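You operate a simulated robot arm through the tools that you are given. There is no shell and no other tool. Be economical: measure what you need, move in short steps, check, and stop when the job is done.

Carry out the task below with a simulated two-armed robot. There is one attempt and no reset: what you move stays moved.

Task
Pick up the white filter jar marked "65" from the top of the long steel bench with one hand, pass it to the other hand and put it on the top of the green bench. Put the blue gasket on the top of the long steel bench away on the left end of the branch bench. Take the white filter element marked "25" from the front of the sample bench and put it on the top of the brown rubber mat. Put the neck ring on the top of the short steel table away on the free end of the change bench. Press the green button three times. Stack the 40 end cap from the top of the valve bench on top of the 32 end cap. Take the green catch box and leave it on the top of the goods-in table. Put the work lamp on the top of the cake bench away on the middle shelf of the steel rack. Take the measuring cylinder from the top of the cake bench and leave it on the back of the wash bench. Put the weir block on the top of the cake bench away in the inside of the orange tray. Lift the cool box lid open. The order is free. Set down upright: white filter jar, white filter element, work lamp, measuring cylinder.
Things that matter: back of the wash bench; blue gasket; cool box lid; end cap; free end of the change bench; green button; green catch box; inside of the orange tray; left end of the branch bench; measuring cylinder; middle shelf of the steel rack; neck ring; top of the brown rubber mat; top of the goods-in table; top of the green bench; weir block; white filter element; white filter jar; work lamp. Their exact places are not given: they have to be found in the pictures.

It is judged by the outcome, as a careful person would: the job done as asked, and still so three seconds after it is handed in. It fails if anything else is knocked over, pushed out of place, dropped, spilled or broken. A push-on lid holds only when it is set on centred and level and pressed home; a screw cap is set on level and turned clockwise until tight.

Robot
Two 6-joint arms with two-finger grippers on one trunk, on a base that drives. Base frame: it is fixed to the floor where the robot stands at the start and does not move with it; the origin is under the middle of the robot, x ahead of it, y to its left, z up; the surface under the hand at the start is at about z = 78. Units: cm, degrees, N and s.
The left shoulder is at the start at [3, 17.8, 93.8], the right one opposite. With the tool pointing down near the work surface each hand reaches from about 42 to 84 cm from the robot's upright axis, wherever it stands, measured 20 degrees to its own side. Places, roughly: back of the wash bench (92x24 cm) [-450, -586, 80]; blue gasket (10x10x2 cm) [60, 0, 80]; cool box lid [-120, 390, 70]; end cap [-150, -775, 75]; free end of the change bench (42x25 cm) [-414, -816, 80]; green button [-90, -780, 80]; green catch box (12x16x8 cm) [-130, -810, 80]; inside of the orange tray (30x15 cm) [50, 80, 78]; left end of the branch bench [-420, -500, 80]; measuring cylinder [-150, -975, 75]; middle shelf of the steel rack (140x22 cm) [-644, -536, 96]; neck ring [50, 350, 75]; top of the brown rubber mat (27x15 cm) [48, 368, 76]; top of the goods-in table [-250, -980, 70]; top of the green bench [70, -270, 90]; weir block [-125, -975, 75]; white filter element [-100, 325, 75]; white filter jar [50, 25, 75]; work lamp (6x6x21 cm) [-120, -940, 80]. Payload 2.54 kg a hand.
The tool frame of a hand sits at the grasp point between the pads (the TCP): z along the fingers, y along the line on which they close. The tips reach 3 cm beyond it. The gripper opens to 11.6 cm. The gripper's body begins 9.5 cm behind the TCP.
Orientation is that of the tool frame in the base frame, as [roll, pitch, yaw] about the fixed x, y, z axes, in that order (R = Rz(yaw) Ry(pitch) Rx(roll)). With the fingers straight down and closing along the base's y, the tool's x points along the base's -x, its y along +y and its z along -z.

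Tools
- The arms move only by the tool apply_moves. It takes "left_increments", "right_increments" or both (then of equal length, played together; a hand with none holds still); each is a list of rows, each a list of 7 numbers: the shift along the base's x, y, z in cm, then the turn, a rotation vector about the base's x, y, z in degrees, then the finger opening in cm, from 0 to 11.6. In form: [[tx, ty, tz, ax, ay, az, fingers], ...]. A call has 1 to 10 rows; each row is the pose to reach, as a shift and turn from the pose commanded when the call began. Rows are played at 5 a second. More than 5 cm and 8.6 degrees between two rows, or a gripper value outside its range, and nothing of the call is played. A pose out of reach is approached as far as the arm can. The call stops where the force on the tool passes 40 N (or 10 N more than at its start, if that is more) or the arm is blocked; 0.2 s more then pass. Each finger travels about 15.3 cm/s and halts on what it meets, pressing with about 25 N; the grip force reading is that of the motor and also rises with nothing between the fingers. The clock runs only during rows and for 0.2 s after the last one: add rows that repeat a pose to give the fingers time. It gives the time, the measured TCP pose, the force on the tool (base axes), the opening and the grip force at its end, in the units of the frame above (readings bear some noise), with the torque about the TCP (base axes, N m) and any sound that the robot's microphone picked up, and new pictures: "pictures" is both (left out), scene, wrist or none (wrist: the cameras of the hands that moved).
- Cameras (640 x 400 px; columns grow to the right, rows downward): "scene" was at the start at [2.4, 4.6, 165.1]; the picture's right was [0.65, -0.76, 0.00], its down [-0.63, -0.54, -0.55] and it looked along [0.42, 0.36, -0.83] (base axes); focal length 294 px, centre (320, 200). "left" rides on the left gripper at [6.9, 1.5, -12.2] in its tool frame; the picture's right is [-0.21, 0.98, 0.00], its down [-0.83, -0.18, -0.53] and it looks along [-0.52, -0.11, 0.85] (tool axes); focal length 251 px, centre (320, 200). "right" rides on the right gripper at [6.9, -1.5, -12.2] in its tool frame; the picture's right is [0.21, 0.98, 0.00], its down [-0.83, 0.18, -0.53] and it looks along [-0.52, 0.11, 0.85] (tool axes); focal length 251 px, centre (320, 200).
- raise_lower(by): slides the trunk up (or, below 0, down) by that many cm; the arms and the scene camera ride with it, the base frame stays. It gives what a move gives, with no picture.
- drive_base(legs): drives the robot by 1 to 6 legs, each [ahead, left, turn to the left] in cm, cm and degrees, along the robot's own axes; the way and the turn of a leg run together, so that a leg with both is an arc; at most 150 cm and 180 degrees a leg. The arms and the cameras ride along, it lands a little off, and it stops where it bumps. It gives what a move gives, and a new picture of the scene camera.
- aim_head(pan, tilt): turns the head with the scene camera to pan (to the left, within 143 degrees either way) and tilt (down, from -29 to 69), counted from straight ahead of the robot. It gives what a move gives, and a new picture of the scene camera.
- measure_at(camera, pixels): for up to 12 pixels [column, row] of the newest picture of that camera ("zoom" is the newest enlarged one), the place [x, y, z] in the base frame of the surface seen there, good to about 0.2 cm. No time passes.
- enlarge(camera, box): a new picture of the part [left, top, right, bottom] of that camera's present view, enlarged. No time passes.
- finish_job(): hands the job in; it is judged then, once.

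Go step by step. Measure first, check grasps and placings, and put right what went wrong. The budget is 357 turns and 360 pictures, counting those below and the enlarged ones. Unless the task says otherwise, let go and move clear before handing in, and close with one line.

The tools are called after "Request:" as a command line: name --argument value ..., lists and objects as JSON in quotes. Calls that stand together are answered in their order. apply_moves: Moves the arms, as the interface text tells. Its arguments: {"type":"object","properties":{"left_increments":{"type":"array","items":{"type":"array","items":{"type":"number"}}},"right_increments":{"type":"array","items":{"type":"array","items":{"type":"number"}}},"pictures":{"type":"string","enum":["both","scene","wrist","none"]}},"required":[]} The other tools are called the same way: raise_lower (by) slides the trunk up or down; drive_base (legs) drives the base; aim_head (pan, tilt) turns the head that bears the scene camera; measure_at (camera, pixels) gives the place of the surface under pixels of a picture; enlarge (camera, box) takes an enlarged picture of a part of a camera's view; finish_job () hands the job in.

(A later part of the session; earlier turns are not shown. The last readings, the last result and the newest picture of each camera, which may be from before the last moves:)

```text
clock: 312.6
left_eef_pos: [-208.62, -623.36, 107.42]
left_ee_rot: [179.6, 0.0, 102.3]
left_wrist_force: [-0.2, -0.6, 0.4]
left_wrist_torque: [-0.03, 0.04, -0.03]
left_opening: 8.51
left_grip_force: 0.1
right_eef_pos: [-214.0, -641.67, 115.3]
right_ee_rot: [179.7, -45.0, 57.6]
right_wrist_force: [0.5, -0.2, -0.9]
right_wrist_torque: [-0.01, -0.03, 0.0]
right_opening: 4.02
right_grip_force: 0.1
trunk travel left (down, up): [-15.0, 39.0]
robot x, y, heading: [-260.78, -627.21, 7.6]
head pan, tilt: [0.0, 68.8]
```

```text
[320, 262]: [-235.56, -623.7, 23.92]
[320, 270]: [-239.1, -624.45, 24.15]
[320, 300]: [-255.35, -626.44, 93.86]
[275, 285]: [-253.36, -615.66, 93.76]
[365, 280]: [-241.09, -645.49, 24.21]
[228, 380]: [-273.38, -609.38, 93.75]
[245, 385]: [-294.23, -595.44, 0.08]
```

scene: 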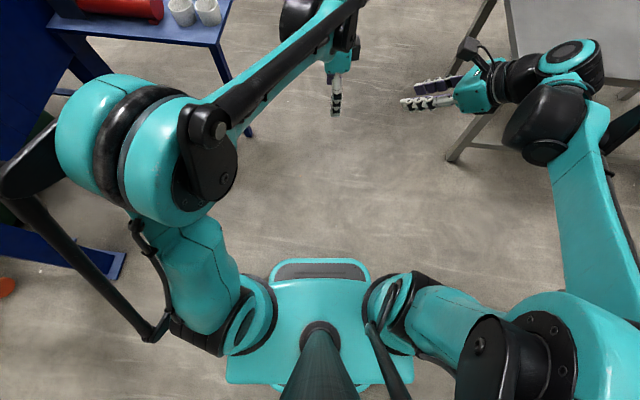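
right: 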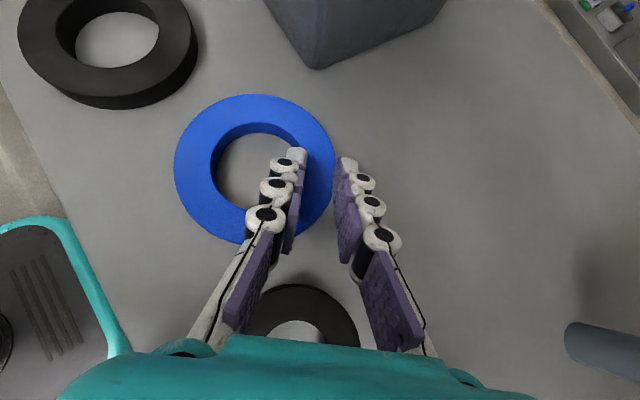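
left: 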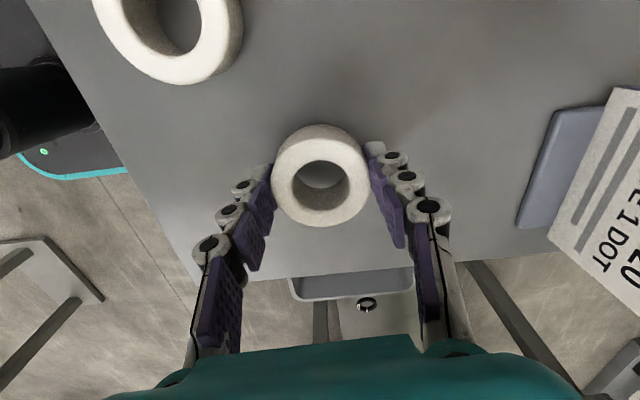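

Base front is only 25 cm ahead of the axis, so the west side of the valve bench (x -162 to kiosk -243) is workable. Drive to (-201,-640) first.

Request:
drive_base --legs '[[60, -10, -7.6]]'

Request:
aim_head --pan -70 --tilt 40

```text
clock: 316.1
left_eef_pos: [-146.73, -635.88, 107.34]
left_ee_rot: [179.7, 0.0, 94.9]
left_wrist_force: [-0.2, 0.5, -0.3]
left_wrist_torque: [0.02, 0.01, -0.02]
left_opening: 8.53
left_grip_force: 0.1
right_eef_pos: [-154.41, -653.31, 115.29]
right_ee_rot: [179.8, -44.9, 50.2]
right_wrist_force: [0.8, -0.5, 0.8]
right_wrist_torque: [0.01, 0.03, 0.01]
right_opening: 4.01
right_grip_force: 0.0
trunk travel left (down, up): [-15.0, 39.0]
robot x, y, heading: [-198.57, -632.26, 0.1]
head pan, tilt: [0.0, 68.8]
```

scene: 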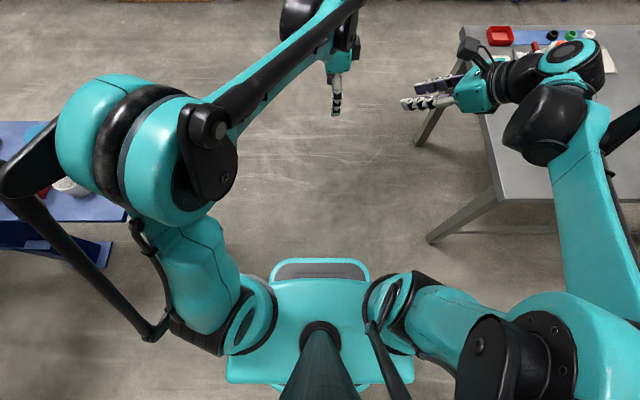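

```text
clock: 317.5
left_eef_pos: [-146.58, -635.84, 107.33]
left_ee_rot: [179.6, 0.0, 94.9]
left_wrist_force: [0.1, 0.0, -0.2]
left_wrist_torque: [-0.01, 0.01, -0.03]
left_opening: 8.51
left_grip_force: 0.1
right_eef_pos: [-154.33, -653.38, 115.29]
right_ee_rot: [179.7, -45.0, 50.1]
right_wrist_force: [-0.3, 0.0, 0.7]
right_wrist_torque: [0.01, 0.01, 0.03]
right_opening: 3.99
right_grip_force: 0.1
trunk travel left (down, up): [-15.0, 39.0]
robot x, y, heading: [-198.99, -632.39, -0.1]
head pan, tilt: [-70.0, 40.0]
```

scene: 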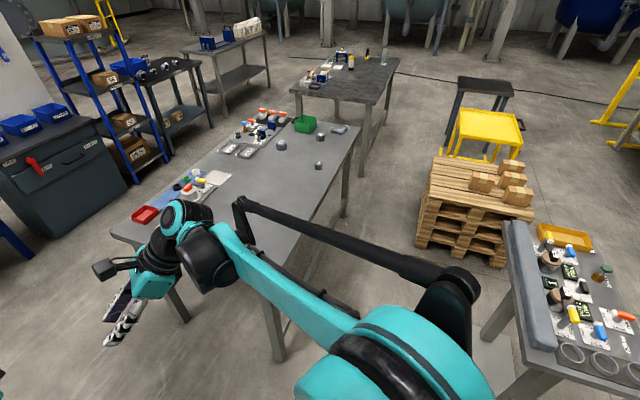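

Request:
measure_at --camera "scene" --pixels '[[503, 225], [555, 345], [420, 165], [415, 240], [450, 285], [430, 300], [510, 260], [600, 275], [350, 130], [495, 340]]'

```text
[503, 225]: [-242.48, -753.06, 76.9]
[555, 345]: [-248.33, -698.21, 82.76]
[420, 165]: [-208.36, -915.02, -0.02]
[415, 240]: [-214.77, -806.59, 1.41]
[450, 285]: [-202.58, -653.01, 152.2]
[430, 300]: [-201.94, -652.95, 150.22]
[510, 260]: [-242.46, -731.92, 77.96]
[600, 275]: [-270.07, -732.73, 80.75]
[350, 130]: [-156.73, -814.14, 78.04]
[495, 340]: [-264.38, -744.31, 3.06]
```

Request:
drive_base --legs '[[1, -65, 0], [0, -62, 0]]'

Request:
aim_head --pan 0 --tilt 48

```text
clock: 324.3
left_eef_pos: [-146.04, -765.43, 107.42]
left_ee_rot: [179.7, 0.0, 94.2]
left_wrist_force: [-0.3, -0.1, -0.4]
left_wrist_torque: [0.01, -0.02, 0.01]
left_opening: 8.51
left_grip_force: 0.1
right_eef_pos: [-153.94, -782.78, 115.29]
right_ee_rot: [179.9, -45.1, 49.3]
right_wrist_force: [-1.0, 0.2, 0.4]
right_wrist_torque: [0.03, 0.03, -0.04]
right_opening: 4.02
right_grip_force: 0.0
trunk travel left (down, up): [-15.0, 39.0]
robot x, y, heading: [-197.93, -761.42, -0.6]
head pan, tilt: [-70.0, 40.0]
```

scene: 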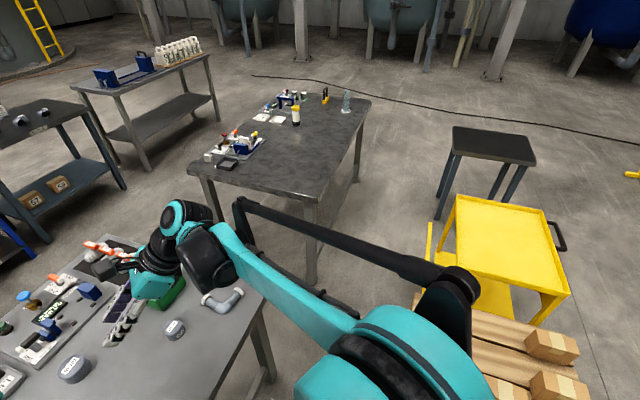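

```text
clock: 325.7
left_eef_pos: [-145.87, -765.4, 107.36]
left_ee_rot: [179.7, 0.1, 94.1]
left_wrist_force: [-0.6, -0.1, -0.5]
left_wrist_torque: [0.01, -0.01, 0.02]
left_opening: 8.51
left_grip_force: 0.1
right_eef_pos: [-153.99, -782.76, 115.19]
right_ee_rot: [179.7, -45.0, 49.3]
right_wrist_force: [-0.6, 0.2, -0.3]
right_wrist_torque: [0.01, -0.01, -0.01]
right_opening: 3.99
right_grip_force: 0.0
trunk travel left (down, up): [-15.0, 39.0]
robot x, y, heading: [-198.25, -761.29, -1.0]
head pan, tilt: [0.0, 48.0]
```

scene: 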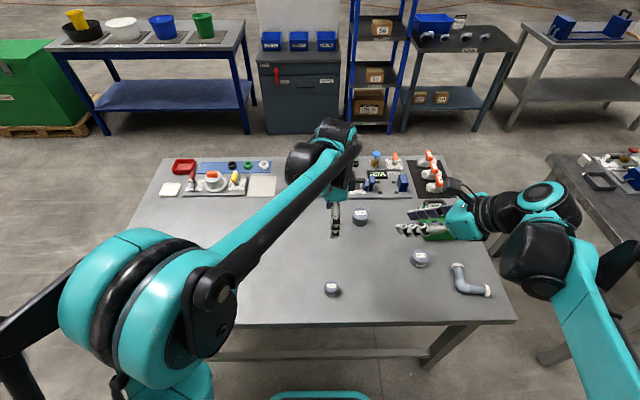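

Request:
enlarge --camera "scene" --box '[290, 130, 500, 310]'

Request:
enlarge --camera "scene" --box '[150, 145, 300, 215]'

Request:
measure_at --camera "scene" --pixels '[[331, 290], [361, 217], [419, 257], [248, 166], [213, 180], [437, 235], [470, 285], [361, 212], [331, 285], [419, 252]]'

```text
2.22 times, centred on (395, 220) of scene
```

zoom: 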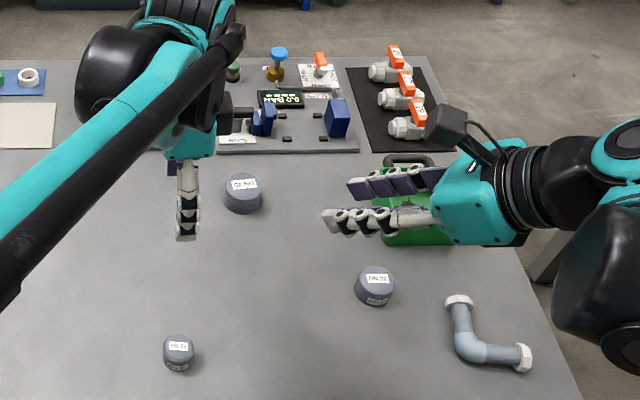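

```text
4.27 times, centred on (225, 180) of scene
```

zoom: 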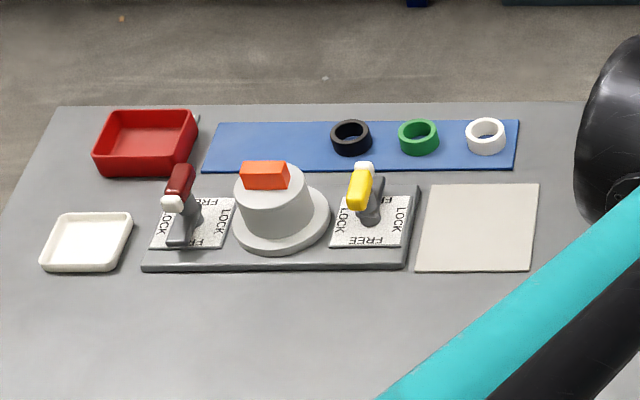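

```text
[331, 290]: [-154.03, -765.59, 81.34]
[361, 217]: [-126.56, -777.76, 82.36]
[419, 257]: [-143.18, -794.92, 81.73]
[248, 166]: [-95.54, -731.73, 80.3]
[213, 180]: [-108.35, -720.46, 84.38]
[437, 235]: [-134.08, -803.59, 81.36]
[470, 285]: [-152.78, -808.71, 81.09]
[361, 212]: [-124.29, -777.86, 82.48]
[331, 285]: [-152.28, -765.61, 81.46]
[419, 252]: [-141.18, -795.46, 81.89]
```

Request:
enlarge --camera "scene" --box '[320, 278, 344, 300]'

Request:
enlarge --camera "scene" --box '[348, 205, 374, 229]'

Request:
enlarge --camera "scene" --box '[406, 246, 432, 270]'

```text
16.00 times, centred on (332, 289) of scene
```

zoom: 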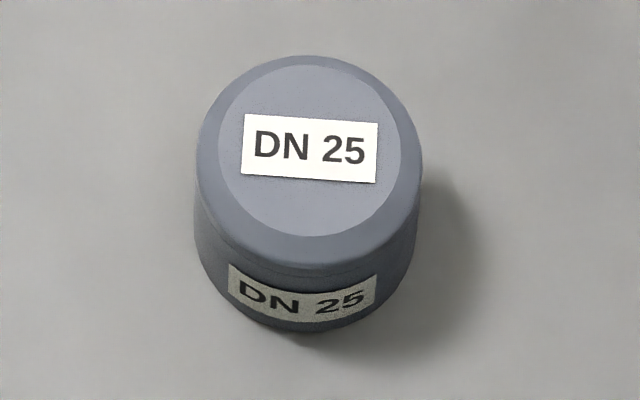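

```text
16.00 times, centred on (361, 217) of scene
```

zoom: 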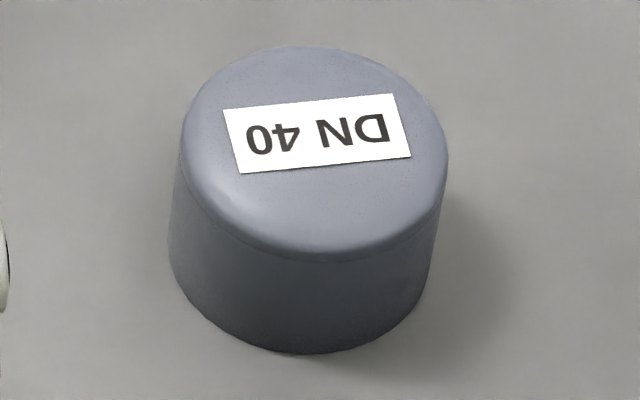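

```text
16.00 times, centred on (419, 258) of scene
```

zoom: 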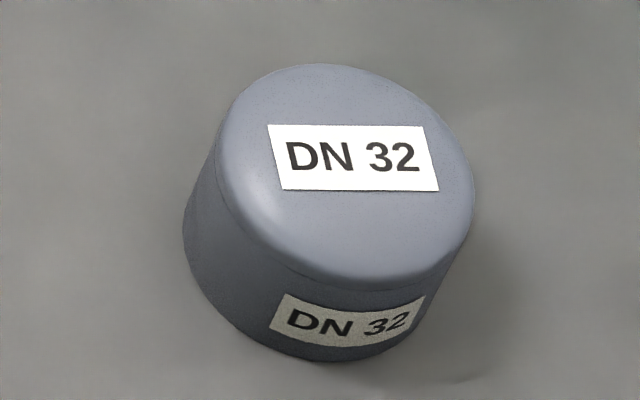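

DN 40 is at about (-125,-777.7), DN 32 at (-142,-795). I'll straighten the right hand to vertical and move it over the DN 40.

Request:
apply_moves --right_increments '[[3, 0.5, 0, -5.7, 4.9, 0, 6], [6, 1, 0, -11.4, 9.8, 0, 8], [9, 1.5, 0, -17, 14.7, 0, 9], [12, 2, 0, -22.7, 19.5, 0, 9], [16, 3, 0, -28.4, 24.4, 0, 9], [20, 4, 0, -34.1, 29.3, 0, 9], [24.5, 5, -1, -34.1, 29.3, 0, 9], [28.5, 5, -3, -34.1, 29.3, 0, 9], [28.5, 5, -8, -34.1, 29.3, 0, 9], [28.5, 5, -13, -34.1, 29.3, 0, 9]]' --left_increments '[[-1, 3, 0, 0, 0, 0, 8], [-2, 6, 0, 0, 0, 0, 8], [-3, 9, 0, 0, 0, 0, 8], [-4, 12, 0, 0, 0, 0, 8], [-4, 15, 0, 0, 0, 0, 8], [-4, 18, 0, 0, 0, 0, 8], [-4, 20, 0, 0, 0, 0, 8], [-4, 22, 0, 0, 0, 0, 8], [-4, 24, 0, 0, 0, 0, 8], [-4, 25, 0, 0, 0, 0, 8]]' --pictures "both"

```text
clock: 327.9
left_eef_pos: [-149.78, -740.42, 107.27]
left_ee_rot: [179.7, 0.1, 94.0]
left_wrist_force: [-0.9, -0.4, -0.4]
left_wrist_torque: [0.0, 0.03, 0.0]
left_opening: 8.02
left_grip_force: 0.1
right_eef_pos: [-125.5, -777.49, 102.02]
right_ee_rot: [179.7, 0.0, 49.2]
right_wrist_force: [0.8, 0.5, -0.3]
right_wrist_torque: [0.02, 0.01, 0.02]
right_opening: 9.0
right_grip_force: 0.2
trunk travel left (down, up): [-15.0, 39.0]
robot x, y, heading: [-198.17, -761.61, -0.9]
head pan, tilt: [0.0, 48.0]
```

scene: 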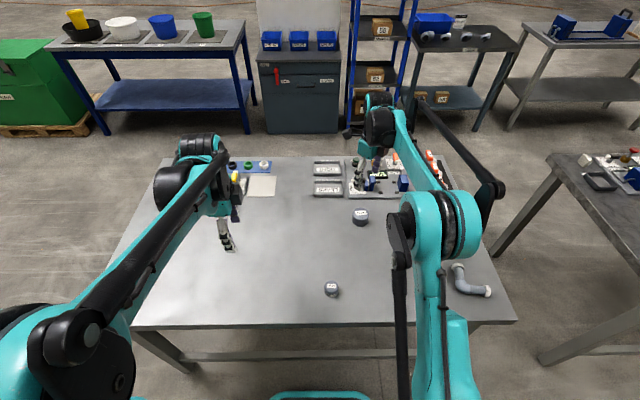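
right: 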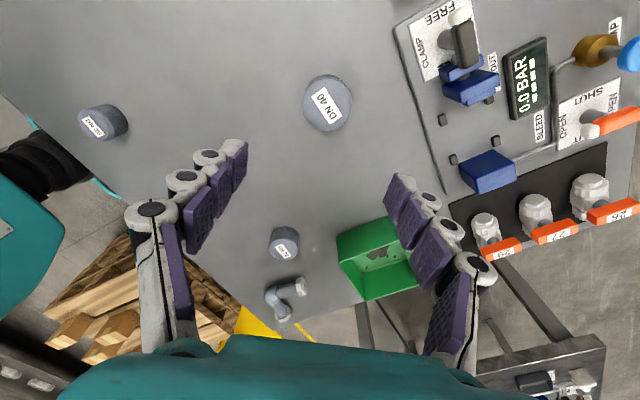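
left: 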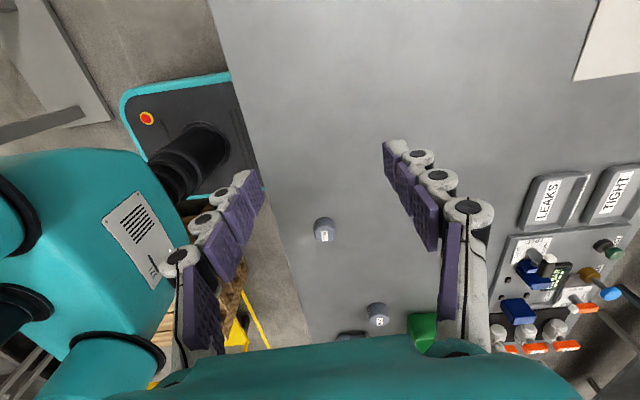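

Request:
measure_at --camera "right" --pixels '[[303, 103], [352, 103], [328, 77], [325, 128], [285, 243], [272, 235], [298, 240], [287, 230], [380, 255], [284, 258]]'

Request:
measure_at --camera "left" --pixels '[[607, 246], [607, 255], [590, 275], [556, 280]]'

Request:
enlarge --camera "left" --box '[480, 150, 640, 370]'

```text
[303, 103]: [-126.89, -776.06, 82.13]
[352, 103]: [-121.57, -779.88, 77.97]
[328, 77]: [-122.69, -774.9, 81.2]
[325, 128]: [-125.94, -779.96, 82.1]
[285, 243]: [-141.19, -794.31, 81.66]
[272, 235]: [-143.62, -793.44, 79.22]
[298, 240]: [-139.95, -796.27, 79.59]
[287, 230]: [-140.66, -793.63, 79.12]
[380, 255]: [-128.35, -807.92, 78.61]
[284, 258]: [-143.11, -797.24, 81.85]
```

```text
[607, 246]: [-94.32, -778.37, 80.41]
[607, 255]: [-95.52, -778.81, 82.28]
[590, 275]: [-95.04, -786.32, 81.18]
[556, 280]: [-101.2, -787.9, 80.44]
```

```text
1.82 times, centred on (560, 260) of left
```

zoom: 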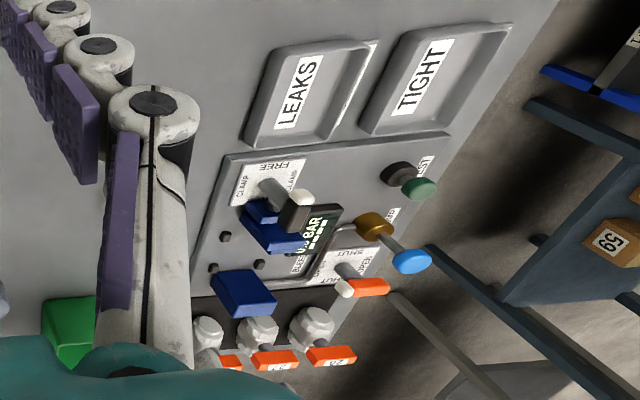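

Green "TEST" button is at about (-95,-778.6) – reachable later from the east side. Now grasp DN 40 at centre (-124.5,-777.6).

Request:
apply_moves --right_increments '[[1, -0.1, -4.8, 0, 0, 0, 7.8], [1, -0.1, -9.6, 0, 0, 0, 7.8], [1, -0.1, -14.4, 0, 0, 0, 7.8], [1, -0.1, -18, 0, 0, 0, 7.8], [1, -0.1, -20, 0, 0, 0, 7.8], [1, -0.1, -20, 0, 0, 0, 5], [1, -0.1, -20, 0, 0, 0, 4], [1, -0.1, -20, 0, 0, 0, 4], [1, -0.1, -16, 0, 0, 0, 4], [1, -0.1, -11.5, 0, 0, 0, 4]]' --pictures "wrist"

```text
clock: 330.1
left_eef_pos: [-149.93, -740.51, 107.41]
left_ee_rot: [179.5, 0.0, 94.1]
left_wrist_force: [0.2, 0.1, -0.6]
left_wrist_torque: [-0.01, 0.01, -0.03]
left_opening: 8.0
left_grip_force: 0.1
right_eef_pos: [-124.42, -777.99, 90.69]
right_ee_rot: [179.7, -0.1, 49.2]
right_wrist_force: [-1.1, 0.0, -1.7]
right_wrist_torque: [-0.02, -0.01, 0.0]
right_opening: 6.37
right_grip_force: 25.3
trunk travel left (down, up): [-15.0, 39.0]
robot x, y, heading: [-197.86, -761.48, -1.2]
head pan, tilt: [0.0, 48.0]
```

right: 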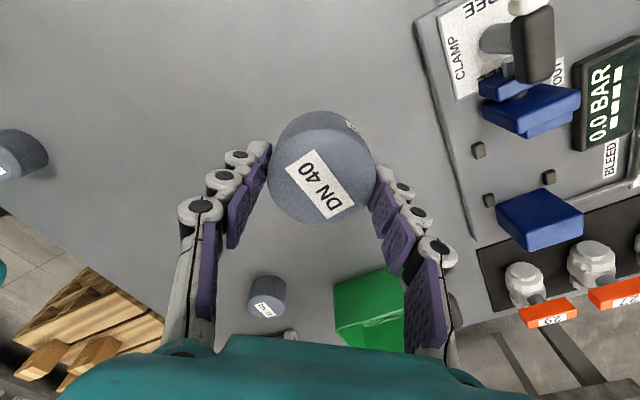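

Request:
apply_moves --right_increments '[[-3, -3, 2, 0, 0, 0, 4], [-6, -6, 2, 0, 0, 0, 4], [-9.3, -9.3, 2, 0, 0, 0, 4], [-12.6, -12.6, 2, 0, 0, 0, 4], [-15.5, -15.2, 2, 0, 0, 0, 4], [-17.4, -17.4, 2, 0, 0, 0, 4], [-17.4, -17.4, 2, 0, 0, 0, 4]]' --pictures "both"

```text
clock: 331.7
left_eef_pos: [-149.84, -740.41, 107.46]
left_ee_rot: [179.7, 0.1, 94.1]
left_wrist_force: [0.5, 0.4, -0.2]
left_wrist_torque: [-0.01, 0.02, 0.0]
left_opening: 8.02
left_grip_force: 0.1
right_eef_pos: [-141.78, -795.12, 92.77]
right_ee_rot: [179.7, -0.1, 49.2]
right_wrist_force: [0.4, 0.9, -1.6]
right_wrist_torque: [-0.03, 0.02, -0.01]
right_opening: 6.35
right_grip_force: 25.2
trunk travel left (down, up): [-15.0, 39.0]
robot x, y, heading: [-198.06, -761.36, -1.0]
head pan, tilt: [0.0, 48.0]
```

scene: 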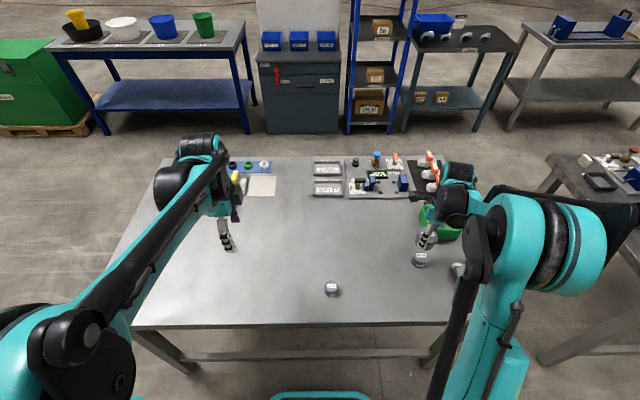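
right: 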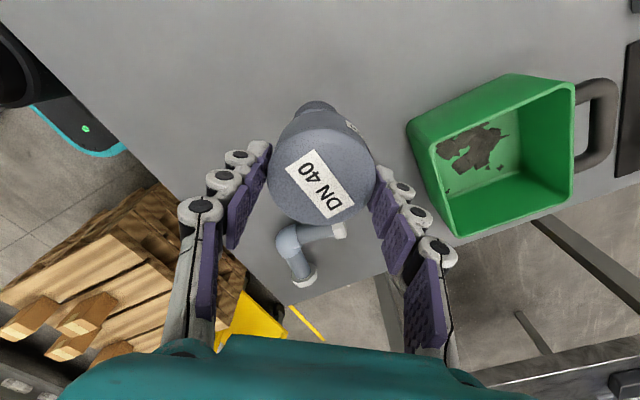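

Request:
measure_at --camera "right" --pixels '[[318, 103], [302, 112], [335, 112], [310, 104], [326, 104]]'

Request:
enlarge --camera "scene" --box '[390, 220, 470, 280]'

```text
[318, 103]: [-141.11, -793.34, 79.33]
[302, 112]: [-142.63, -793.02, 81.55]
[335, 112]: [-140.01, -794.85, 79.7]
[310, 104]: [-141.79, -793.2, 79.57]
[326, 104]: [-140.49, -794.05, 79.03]
```

```text
6.67 times, centred on (430, 250) of scene
```

zoom: 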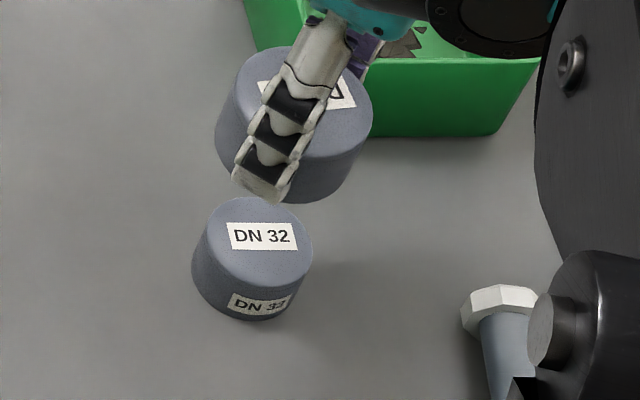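

Request:
measure_at --camera "zoom" --pixels '[[200, 240], [307, 250], [255, 215], [250, 280], [252, 245], [230, 130], [260, 190], [310, 195], [365, 100], [262, 55]]'

```text
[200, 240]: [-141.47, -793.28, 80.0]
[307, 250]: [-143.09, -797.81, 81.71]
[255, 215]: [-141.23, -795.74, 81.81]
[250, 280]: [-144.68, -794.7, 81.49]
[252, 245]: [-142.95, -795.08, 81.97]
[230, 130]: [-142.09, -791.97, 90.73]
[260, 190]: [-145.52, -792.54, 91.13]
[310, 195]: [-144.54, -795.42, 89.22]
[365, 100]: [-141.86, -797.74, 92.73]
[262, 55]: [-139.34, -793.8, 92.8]
```

Request:
apply_moves --right_increments '[[-0.4, -0.3, -3.5, 0, 0, 0, 4], [-0.4, -0.3, -6, 0, 0, 0, 4], [-0.4, -0.3, -6.6, 0, 0, 0, 4], [-0.4, -0.3, -6.9, 0, 0, 0, 4], [-0.4, -0.3, -7.1, 0, 0, 0, 4]]' --pictures "none"

```text
clock: 332.9
left_eef_pos: [-149.82, -740.42, 107.28]
left_ee_rot: [179.6, 0.0, 94.1]
left_wrist_force: [-0.4, -0.8, 0.0]
left_wrist_torque: [0.0, -0.01, 0.02]
left_opening: 8.02
left_grip_force: 0.1
right_eef_pos: [-142.46, -795.64, 85.61]
right_ee_rot: [179.7, -0.2, 49.3]
right_wrist_force: [0.1, 0.1, -1.9]
right_wrist_torque: [0.0, -0.01, 0.01]
right_opening: 6.38
right_grip_force: 25.5
trunk travel left (down, up): [-15.0, 39.0]
robot x, y, heading: [-198.43, -761.4, -0.8]
head pan, tilt: [0.0, 48.0]
```

Request:
apply_moves --right_increments '[[0, 0, -0.3, 0, 0, 0, 4], [0, 0, -0.6, 0, 0, 0, 4], [0, 0, -0.9, 0, 0, 0, 4]]' --pictures "scene"

```text
clock: 333.7
left_eef_pos: [-149.84, -740.38, 107.32]
left_ee_rot: [179.6, 0.0, 94.1]
left_wrist_force: [-0.3, 0.9, 0.5]
left_wrist_torque: [0.01, 0.0, -0.01]
left_opening: 8.0
left_grip_force: 0.0
right_eef_pos: [-142.38, -795.7, 84.62]
right_ee_rot: [179.7, 0.0, 49.3]
right_wrist_force: [0.4, -0.1, -1.1]
right_wrist_torque: [-0.01, 0.02, -0.01]
right_opening: 6.37
right_grip_force: 25.7
trunk travel left (down, up): [-15.0, 39.0]
robot x, y, heading: [-198.33, -761.54, -0.8]
head pan, tilt: [0.0, 48.0]
```

scene: 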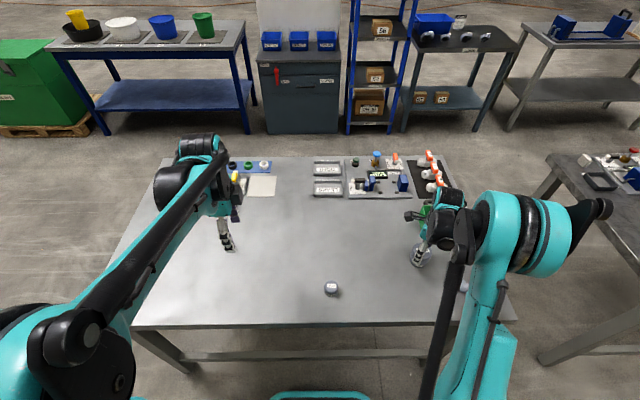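

Request:
enlarge --camera "scene" --box '[395, 225, 455, 275]'

```text
8.00 times, centred on (425, 250) of scene
```

zoom: 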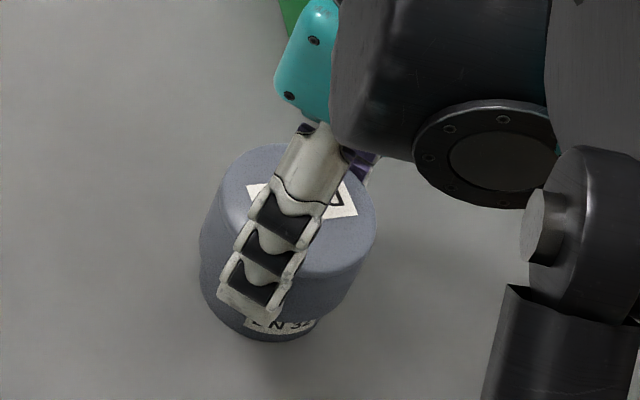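

Request:
measure_at --camera "zoom" --pixels '[[245, 170], [350, 250], [280, 325], [215, 240], [230, 320], [310, 320], [350, 290]]'

```text
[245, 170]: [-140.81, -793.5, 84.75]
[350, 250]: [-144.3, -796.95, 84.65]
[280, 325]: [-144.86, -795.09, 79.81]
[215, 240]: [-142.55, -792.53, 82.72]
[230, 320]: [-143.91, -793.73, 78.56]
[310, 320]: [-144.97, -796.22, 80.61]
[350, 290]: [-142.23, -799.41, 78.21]
```

Request:
apply_moves --right_increments '[[0, 0, -0.4, 0, 0, 0, 4], [0, 0, -0.8, 0, 0, 0, 4], [0, 0, -1.2, 0, 0, 0, 4]]' --pictures "none"

```text
clock: 334.5
left_eef_pos: [-149.9, -740.43, 107.3]
left_ee_rot: [179.7, 0.0, 94.2]
left_wrist_force: [-0.5, 0.1, -0.6]
left_wrist_torque: [-0.01, 0.01, 0.04]
left_opening: 7.99
left_grip_force: 0.2
right_eef_pos: [-142.29, -795.58, 83.52]
right_ee_rot: [179.6, -0.1, 49.3]
right_wrist_force: [0.5, -0.1, -1.8]
right_wrist_torque: [-0.03, -0.01, 0.0]
right_opening: 6.35
right_grip_force: 24.9
trunk travel left (down, up): [-15.0, 39.0]
robot x, y, heading: [-197.97, -761.4, -1.0]
head pan, tilt: [0.0, 48.0]
```

Request:
apply_moves --right_increments '[[0, 0, -0.4, 0, 0, 0, 4], [0, 0, -0.8, 0, 0, 0, 4], [0, 0, -1.1, 0, 0, 0, 4]]' --pictures "none"

```text
clock: 335.3
left_eef_pos: [-150.07, -740.29, 107.25]
left_ee_rot: [179.6, 0.0, 94.1]
left_wrist_force: [0.0, 0.3, -0.6]
left_wrist_torque: [0.01, 0.01, 0.01]
left_opening: 8.02
left_grip_force: 0.0
right_eef_pos: [-142.4, -795.54, 82.57]
right_ee_rot: [179.8, 0.0, 49.3]
right_wrist_force: [2.5, -0.5, 8.4]
right_wrist_torque: [0.04, -0.01, -0.04]
right_opening: 6.36
right_grip_force: 24.8
trunk travel left (down, up): [-15.0, 39.0]
robot x, y, heading: [-198.21, -761.62, -0.9]
head pan, tilt: [0.0, 48.0]
```

Contact came with the 40 cap seated over the 32 (its rim still ~0.5 cm off the bench), so it rests on the 32. Release and lift.

Request:
apply_moves --right_increments '[[0, 0, 0, 0, 0, 0, 7], [0, 0, 0, 0, 0, 0, 8.5], [0, 0, 0, 0, 0, 0, 8.5], [0, 0, 4.5, 0, 0, 0, 8.5], [0, 0, 9, 0, 0, 0, 8.5], [0, 0, 13.5, 0, 0, 0, 8.5], [0, 0, 18, 0, 0, 0, 8.5]]' --pictures "both"

```text
clock: 336.9
left_eef_pos: [-149.98, -740.41, 107.32]
left_ee_rot: [179.5, 0.1, 94.1]
left_wrist_force: [-0.8, 0.3, -0.1]
left_wrist_torque: [-0.01, 0.02, 0.0]
left_opening: 8.01
left_grip_force: 0.0
right_eef_pos: [-142.47, -795.59, 100.56]
right_ee_rot: [179.8, -0.2, 49.3]
right_wrist_force: [0.0, 0.0, -0.2]
right_wrist_torque: [0.0, 0.01, -0.01]
right_opening: 8.52
right_grip_force: 0.1
trunk travel left (down, up): [-15.0, 39.0]
robot x, y, heading: [-198.26, -761.43, -0.5]
head pan, tilt: [0.0, 48.0]
```

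scene: 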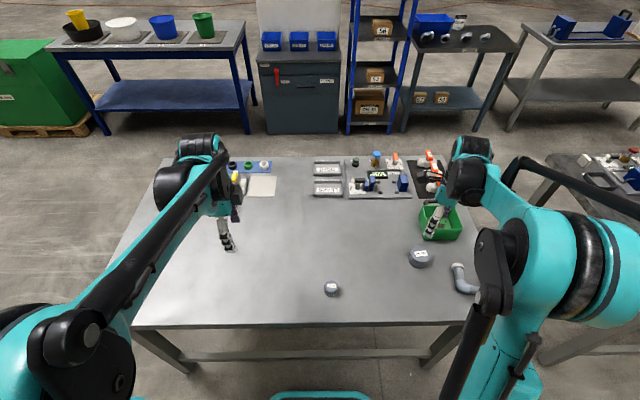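
right: 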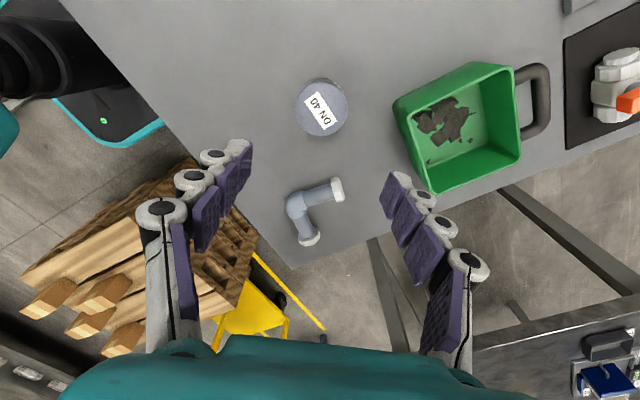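

The stack sits level. Now measure the green catch box (it holds scraps, so keep it level).

Request:
measure_at --camera "right" --pixels '[[396, 102], [470, 64], [515, 70], [521, 158], [433, 190], [545, 100], [475, 140], [440, 120], [412, 150], [478, 175], [518, 110]]'

Request:
enlarge --camera "right" --box '[370, 40, 570, 210]'

```text
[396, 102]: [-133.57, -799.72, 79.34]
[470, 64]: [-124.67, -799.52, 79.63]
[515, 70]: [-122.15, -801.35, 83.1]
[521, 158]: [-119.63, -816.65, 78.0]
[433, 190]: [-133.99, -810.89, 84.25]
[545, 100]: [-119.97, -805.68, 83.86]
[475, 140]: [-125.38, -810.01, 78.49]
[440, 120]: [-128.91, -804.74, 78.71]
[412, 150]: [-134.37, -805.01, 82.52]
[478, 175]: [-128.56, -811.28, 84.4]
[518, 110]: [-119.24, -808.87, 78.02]
```

```text
2.35 times, centred on (470, 125) of right
```

zoom: 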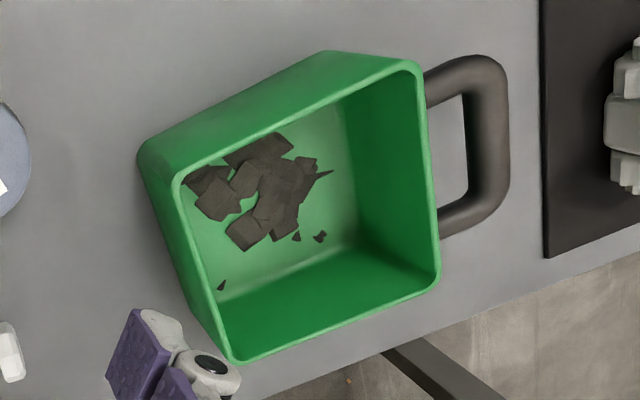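

Request:
aim_head --pan -68 --tilt 30

```text
clock: 338.3
left_eef_pos: [-149.96, -740.46, 107.3]
left_ee_rot: [179.6, 0.0, 94.0]
left_wrist_force: [0.2, 0.1, -0.6]
left_wrist_torque: [0.0, 0.02, 0.04]
left_opening: 8.0
left_grip_force: 0.0
right_eef_pos: [-142.31, -795.53, 100.58]
right_ee_rot: [179.7, -0.1, 49.2]
right_wrist_force: [-0.8, -0.5, 0.4]
right_wrist_torque: [0.02, -0.02, -0.01]
right_opening: 8.47
right_grip_force: 0.0
trunk travel left (down, up): [-15.0, 39.0]
robot x, y, heading: [-198.43, -761.19, -0.7]
head pan, tilt: [-68.0, 30.0]
```

scene: 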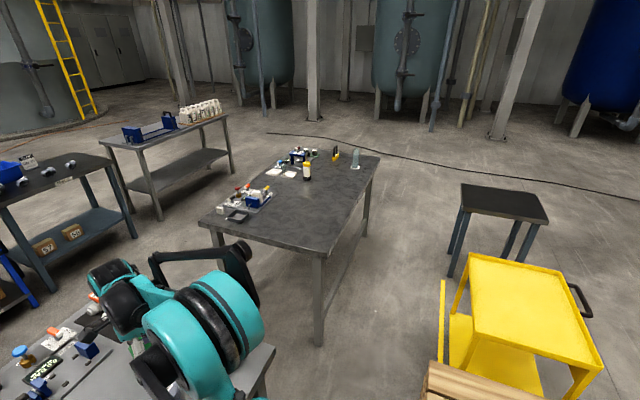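

Request:
measure_at --camera "scene" --pixels '[[463, 188], [463, 205], [545, 225], [530, 193], [450, 270], [442, 350], [475, 325], [200, 222], [320, 255], [380, 160], [272, 150], [280, 200]]'

Request:
enlarge --camera "scene" --box '[190, 130, 390, 270]'

```text
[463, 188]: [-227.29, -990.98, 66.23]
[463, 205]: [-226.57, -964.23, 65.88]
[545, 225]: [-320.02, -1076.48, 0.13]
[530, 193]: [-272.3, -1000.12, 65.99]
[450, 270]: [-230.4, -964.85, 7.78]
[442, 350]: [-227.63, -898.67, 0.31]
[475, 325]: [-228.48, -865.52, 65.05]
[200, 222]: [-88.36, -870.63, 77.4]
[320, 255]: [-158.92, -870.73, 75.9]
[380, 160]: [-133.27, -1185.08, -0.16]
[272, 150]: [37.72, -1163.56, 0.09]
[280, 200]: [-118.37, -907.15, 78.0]
```

```text
2.86 times, centred on (290, 200) of scene
```

zoom: 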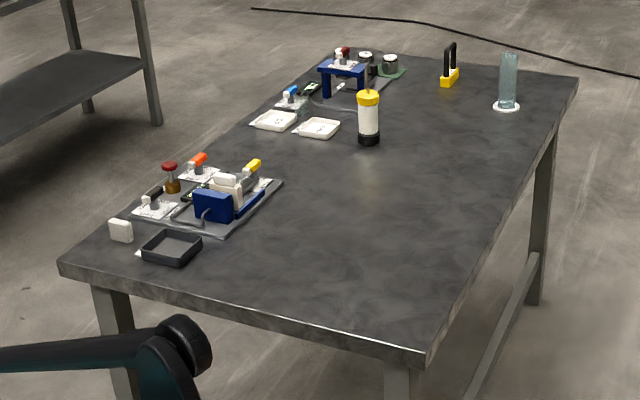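

Goods-in table: top z≈66, x -272…-227, y -1000…-964; it is reached around the south. First pick up the catch box by its west wall with the right hand (closing along x).

Request:
apply_moves --right_increments '[[1.5, -2, 0, 0, 0, 8.2, 5], [3, -4, 0, 0, 0, 16.4, 5], [4.5, -6, 0, 0, 0, 24.6, 5], [6.3, -8, 0, 0, 0, 32.8, 5], [8.2, -10, 0, 0, 0, 41, 5], [8.2, -10, -4, 0, 0, 41, 5], [8.2, -10, -8, 0, 0, 41, 5]]' --pictures "wrist"

```text
clock: 339.9
left_eef_pos: [-149.88, -740.58, 107.16]
left_ee_rot: [179.7, 0.0, 94.1]
left_wrist_force: [-0.2, -0.1, -0.2]
left_wrist_torque: [0.0, 0.01, 0.02]
left_opening: 8.01
left_grip_force: 0.0
right_eef_pos: [-134.23, -805.64, 92.17]
right_ee_rot: [179.8, -0.2, 90.4]
right_wrist_force: [-0.3, -0.8, 0.2]
right_wrist_torque: [0.01, 0.02, 0.01]
right_opening: 5.01
right_grip_force: 0.0
trunk travel left (down, up): [-15.0, 39.0]
robot x, y, heading: [-198.28, -761.81, -0.7]
head pan, tilt: [-68.0, 30.0]
```

right: 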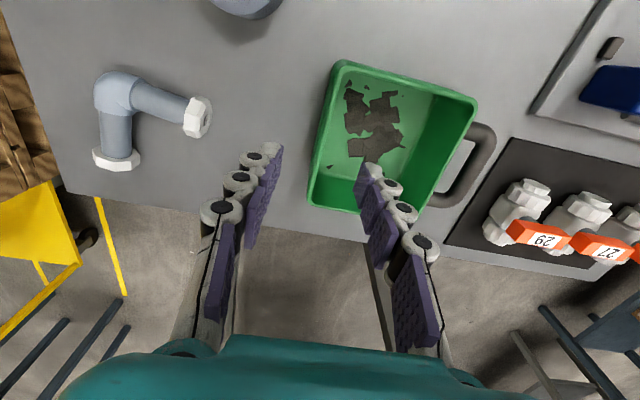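

Request:
measure_at --camera "right" --pixels '[[311, 203], [341, 63], [325, 130], [476, 102], [360, 212], [330, 130], [321, 145], [360, 130]]'

```text
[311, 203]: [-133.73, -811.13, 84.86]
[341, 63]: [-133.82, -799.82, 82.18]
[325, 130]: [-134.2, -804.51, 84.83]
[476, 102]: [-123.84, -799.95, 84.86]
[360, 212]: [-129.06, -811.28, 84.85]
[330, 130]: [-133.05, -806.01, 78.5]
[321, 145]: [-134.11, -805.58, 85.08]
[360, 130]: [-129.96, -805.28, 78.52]
```

Request:
apply_moves --right_increments '[[0.3, 0.1, -4, 0, 0, 0, 5], [0.3, 0.1, -7, 0, 0, 0, 5], [0.3, 0.1, -8.6, 0, 0, 0, 5], [0.3, 0.1, -8.6, 0, 0, 0, 2], [0.3, 0.1, -8.6, 0, 0, 0, 0.2], [0.3, 0.1, -8.6, 0, 0, 0, 0.2], [0.3, 0.1, -7.6, 0, 0, 0, 0.2], [0.3, 0.1, -5.6, 0, 0, 0, 0.2]]' --pictures "wrist"

```text
clock: 341.7
left_eef_pos: [-149.93, -740.46, 107.33]
left_ee_rot: [179.6, -0.1, 94.1]
left_wrist_force: [0.0, 0.2, 0.1]
left_wrist_torque: [0.02, -0.01, -0.01]
left_opening: 8.03
left_grip_force: 0.1
right_eef_pos: [-133.75, -805.67, 86.87]
right_ee_rot: [179.7, -0.1, 90.4]
right_wrist_force: [0.8, 0.1, -1.8]
right_wrist_torque: [-0.02, 0.11, -0.01]
right_opening: 0.61
right_grip_force: 25.0
trunk travel left (down, up): [-15.0, 39.0]
robot x, y, heading: [-197.84, -761.45, -1.1]
head pan, tilt: [-68.0, 30.0]
```

right: 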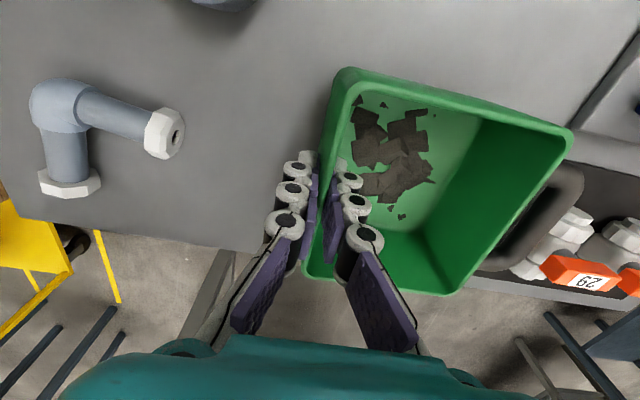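

Request:
measure_at --camera "right" --pixels '[[352, 78], [568, 132], [455, 288], [340, 275], [460, 100]]'

```text
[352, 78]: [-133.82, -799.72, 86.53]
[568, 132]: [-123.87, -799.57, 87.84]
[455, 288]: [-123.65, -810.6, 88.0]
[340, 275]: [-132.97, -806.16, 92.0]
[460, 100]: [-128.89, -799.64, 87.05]
```

Box is level and held. Raise it, pull it in, and drive round to the east side of the valve bench.

Request:
apply_moves --right_increments '[[0, 0, 4.5, 0, 0, 0, 0.2], [0, 0, 9, 0, 0, 0, 0.2], [0, 0, 13.5, 0, 0, 0, 0.2], [0, 0, 18, 0, 0, 0, 0.2], [0, 2, 22, 0, 0, 0, 0.2], [-2, 6, 23, 0, 0, 0, 0.2], [-4, 10, 23, 0, 0, 0, 0.2], [-7, 14, 23, 0, 0, 0, 0.2], [-10, 17, 23, 0, 0, 0, 0.2]]' --pictures "none"

Request:
drive_base --legs '[[-1, 64, 0], [0, 64, 0]]'

```text
clock: 343.7
left_eef_pos: [-149.9, -740.46, 107.48]
left_ee_rot: [179.6, 0.1, 94.1]
left_wrist_force: [-0.6, 0.2, 0.6]
left_wrist_torque: [-0.03, -0.04, 0.01]
left_opening: 8.01
left_grip_force: 0.0
right_eef_pos: [-144.29, -788.39, 109.83]
right_ee_rot: [179.7, -0.1, 90.2]
right_wrist_force: [0.1, 0.2, -1.9]
right_wrist_torque: [0.03, 0.08, -0.01]
right_opening: 0.58
right_grip_force: 25.1
trunk travel left (down, up): [-15.0, 39.0]
robot x, y, heading: [-198.3, -761.37, -0.9]
head pan, tilt: [-68.0, 30.0]
```

```text
clock: 350.3
left_eef_pos: [-151.9, -612.89, 107.31]
left_ee_rot: [179.6, 0.2, 96.2]
left_wrist_force: [-0.7, 1.2, -0.4]
left_wrist_torque: [0.01, 0.04, 0.01]
left_opening: 8.01
left_grip_force: 0.0
right_eef_pos: [-144.4, -660.55, 109.7]
right_ee_rot: [179.7, -0.1, 92.3]
right_wrist_force: [0.8, 1.1, -1.5]
right_wrist_torque: [-0.04, 0.14, 0.01]
right_opening: 0.6
right_grip_force: 25.0
trunk travel left (down, up): [-15.0, 39.0]
robot x, y, heading: [-199.37, -635.64, 1.2]
head pan, tilt: [-68.0, 30.0]
```

scene: 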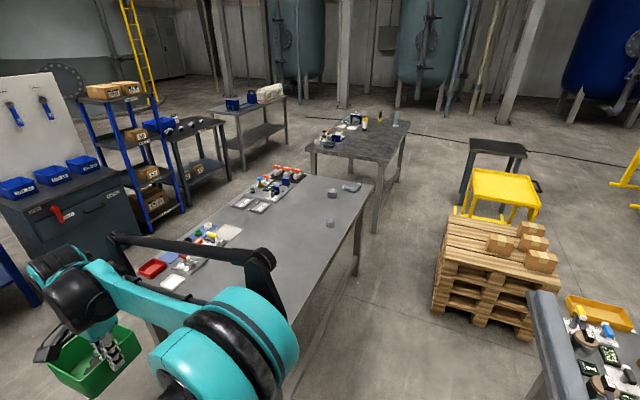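

Request:
measure_at --camera "scene" --pixels '[[130, 240], [100, 185], [180, 210], [175, 130], [200, 140], [250, 165], [290, 100], [395, 145], [405, 130], [310, 150], [10, 260]]'

```text
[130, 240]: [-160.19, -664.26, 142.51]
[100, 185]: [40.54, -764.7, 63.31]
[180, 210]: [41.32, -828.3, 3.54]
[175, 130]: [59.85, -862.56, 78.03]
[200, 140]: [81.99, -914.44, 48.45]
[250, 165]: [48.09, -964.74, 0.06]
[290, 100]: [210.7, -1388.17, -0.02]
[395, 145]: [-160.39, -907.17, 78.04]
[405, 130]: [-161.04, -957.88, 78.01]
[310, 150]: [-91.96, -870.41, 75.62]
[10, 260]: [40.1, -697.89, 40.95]
```

Request:
drive_base --legs '[[75, 0, -1], [78, 0, 0], [0, 0, 90], [0, 0, 90]]'

```text
clock: 365.9
left_eef_pos: [-93.04, -657.12, 107.28]
left_ee_rot: [179.5, 0.1, -83.5]
left_wrist_force: [0.1, 0.0, -0.1]
left_wrist_torque: [-0.02, 0.01, -0.02]
left_opening: 8.01
left_grip_force: 0.0
right_eef_pos: [-100.91, -609.49, 109.79]
right_ee_rot: [179.6, -0.1, -87.2]
right_wrist_force: [-0.9, 0.5, -1.5]
right_wrist_torque: [0.0, -0.11, 0.01]
right_opening: 0.62
right_grip_force: 25.1
trunk travel left (down, up): [-15.0, 39.0]
robot x, y, heading: [-45.2, -634.25, -178.4]
head pan, tilt: [-68.0, 30.0]
```

scene: 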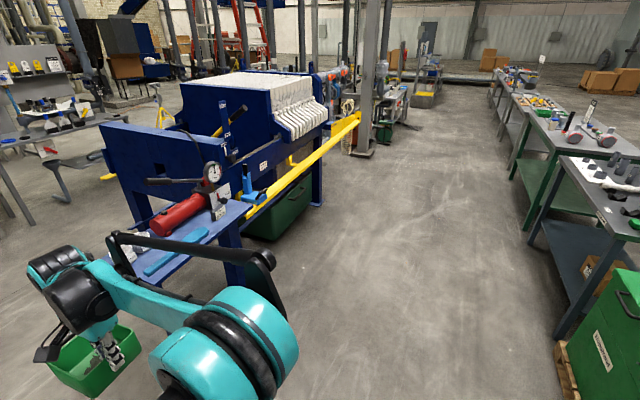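

Request:
drive_base --legs '[[0, 67, -1.5], [0, 67, 0]]'

Request:
aim_head --pan 5 --tilt 50

```text
clock: 372.9
left_eef_pos: [-92.61, -788.9, 107.4]
left_ee_rot: [179.6, 0.2, -84.9]
left_wrist_force: [-0.1, 0.1, 0.0]
left_wrist_torque: [0.01, 0.01, -0.05]
left_opening: 8.01
left_grip_force: 0.1
right_eef_pos: [-99.14, -741.05, 109.75]
right_ee_rot: [179.6, 0.0, -88.8]
right_wrist_force: [-0.7, -0.8, -0.7]
right_wrist_torque: [0.03, -0.11, 0.0]
right_opening: 0.59
right_grip_force: 24.5
trunk travel left (down, up): [-15.0, 39.0]
robot x, y, heading: [-44.35, -766.72, -179.7]
head pan, tilt: [-68.0, 30.0]
```

scene: 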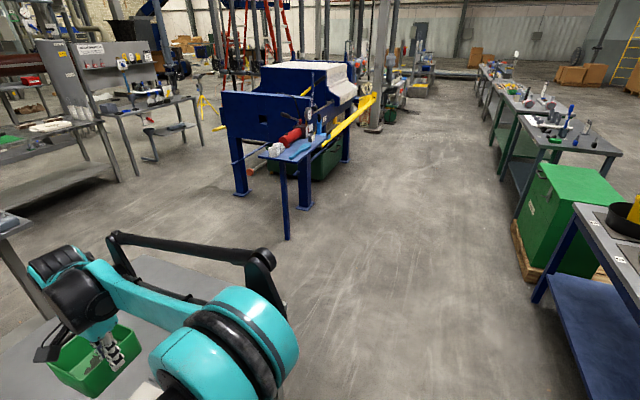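

```text
clock: 374.3
left_eef_pos: [-92.58, -788.71, 107.35]
left_ee_rot: [179.6, 0.1, -85.0]
left_wrist_force: [0.3, 0.4, 0.7]
left_wrist_torque: [0.03, 0.02, 0.02]
left_opening: 8.01
left_grip_force: 0.1
right_eef_pos: [-99.2, -741.07, 109.7]
right_ee_rot: [179.6, -0.1, -88.8]
right_wrist_force: [0.4, 1.4, -1.9]
right_wrist_torque: [-0.01, -0.1, -0.01]
right_opening: 0.62
right_grip_force: 25.6
trunk travel left (down, up): [-15.0, 39.0]
robot x, y, heading: [-44.6, -767.22, -180.1]
head pan, tilt: [5.0, 50.0]
```

scene: 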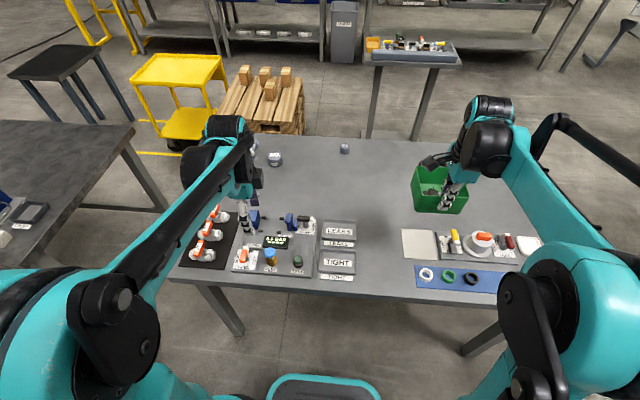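

Request:
enlarge --camera "scene" --box '[200, 205, 370, 295]'

Request:
measure_at --camera "scene" --pixels '[[297, 259], [297, 263], [297, 255], [270, 252], [298, 272], [305, 260]]'

```text
3.76 times, centred on (285, 250) of scene
```

zoom: 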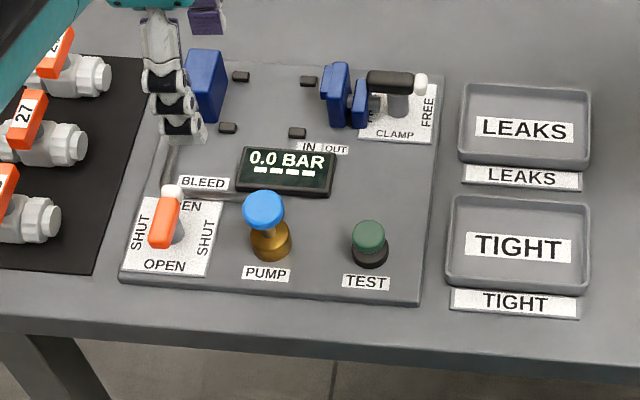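

```text
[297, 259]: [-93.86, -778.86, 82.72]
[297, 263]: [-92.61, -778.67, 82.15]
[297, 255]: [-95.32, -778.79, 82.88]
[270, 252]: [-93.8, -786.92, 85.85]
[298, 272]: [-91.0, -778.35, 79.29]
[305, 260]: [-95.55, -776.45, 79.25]
```

The green TEST button's top is at (-94.2,-778.8,82.85). Bring the closed left fingers above it.

Request:
apply_moves --left_increments '[[-0.5, 3.3, -2, 0, 0, 0, 4], [-1, 6.6, -4, 0, 0, 0, 0], [-1.5, 9.8, -6, 0, 0, 0, 0], [-1.5, 9.8, -10.5, 0, 0, 0, 0], [-1.5, 9.8, -15, 0, 0, 0, 0], [-1.5, 9.8, -19, 0, 0, 0, 0], [-1.5, 9.8, -19, 0, 0, 0, 0]]' --pictures "wrist"

```text
clock: 375.9
left_eef_pos: [-94.36, -778.75, 88.44]
left_ee_rot: [179.6, 0.0, -85.0]
left_wrist_force: [0.5, -0.2, 0.1]
left_wrist_torque: [-0.03, 0.02, -0.03]
left_opening: 0.01
left_grip_force: 25.1
right_eef_pos: [-99.09, -741.07, 109.81]
right_ee_rot: [179.7, -0.1, -88.8]
right_wrist_force: [0.3, -0.7, -0.5]
right_wrist_torque: [0.01, -0.12, 0.03]
right_opening: 0.59
right_grip_force: 25.3
trunk travel left (down, up): [-15.0, 39.0]
robot x, y, heading: [-44.6, -767.16, -179.9]
head pan, tilt: [5.0, 50.0]
```

left: 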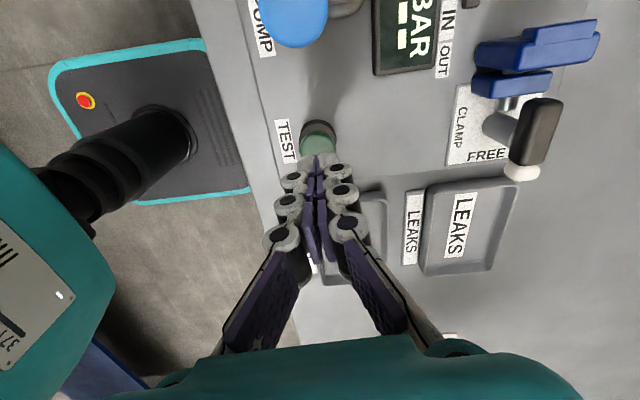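

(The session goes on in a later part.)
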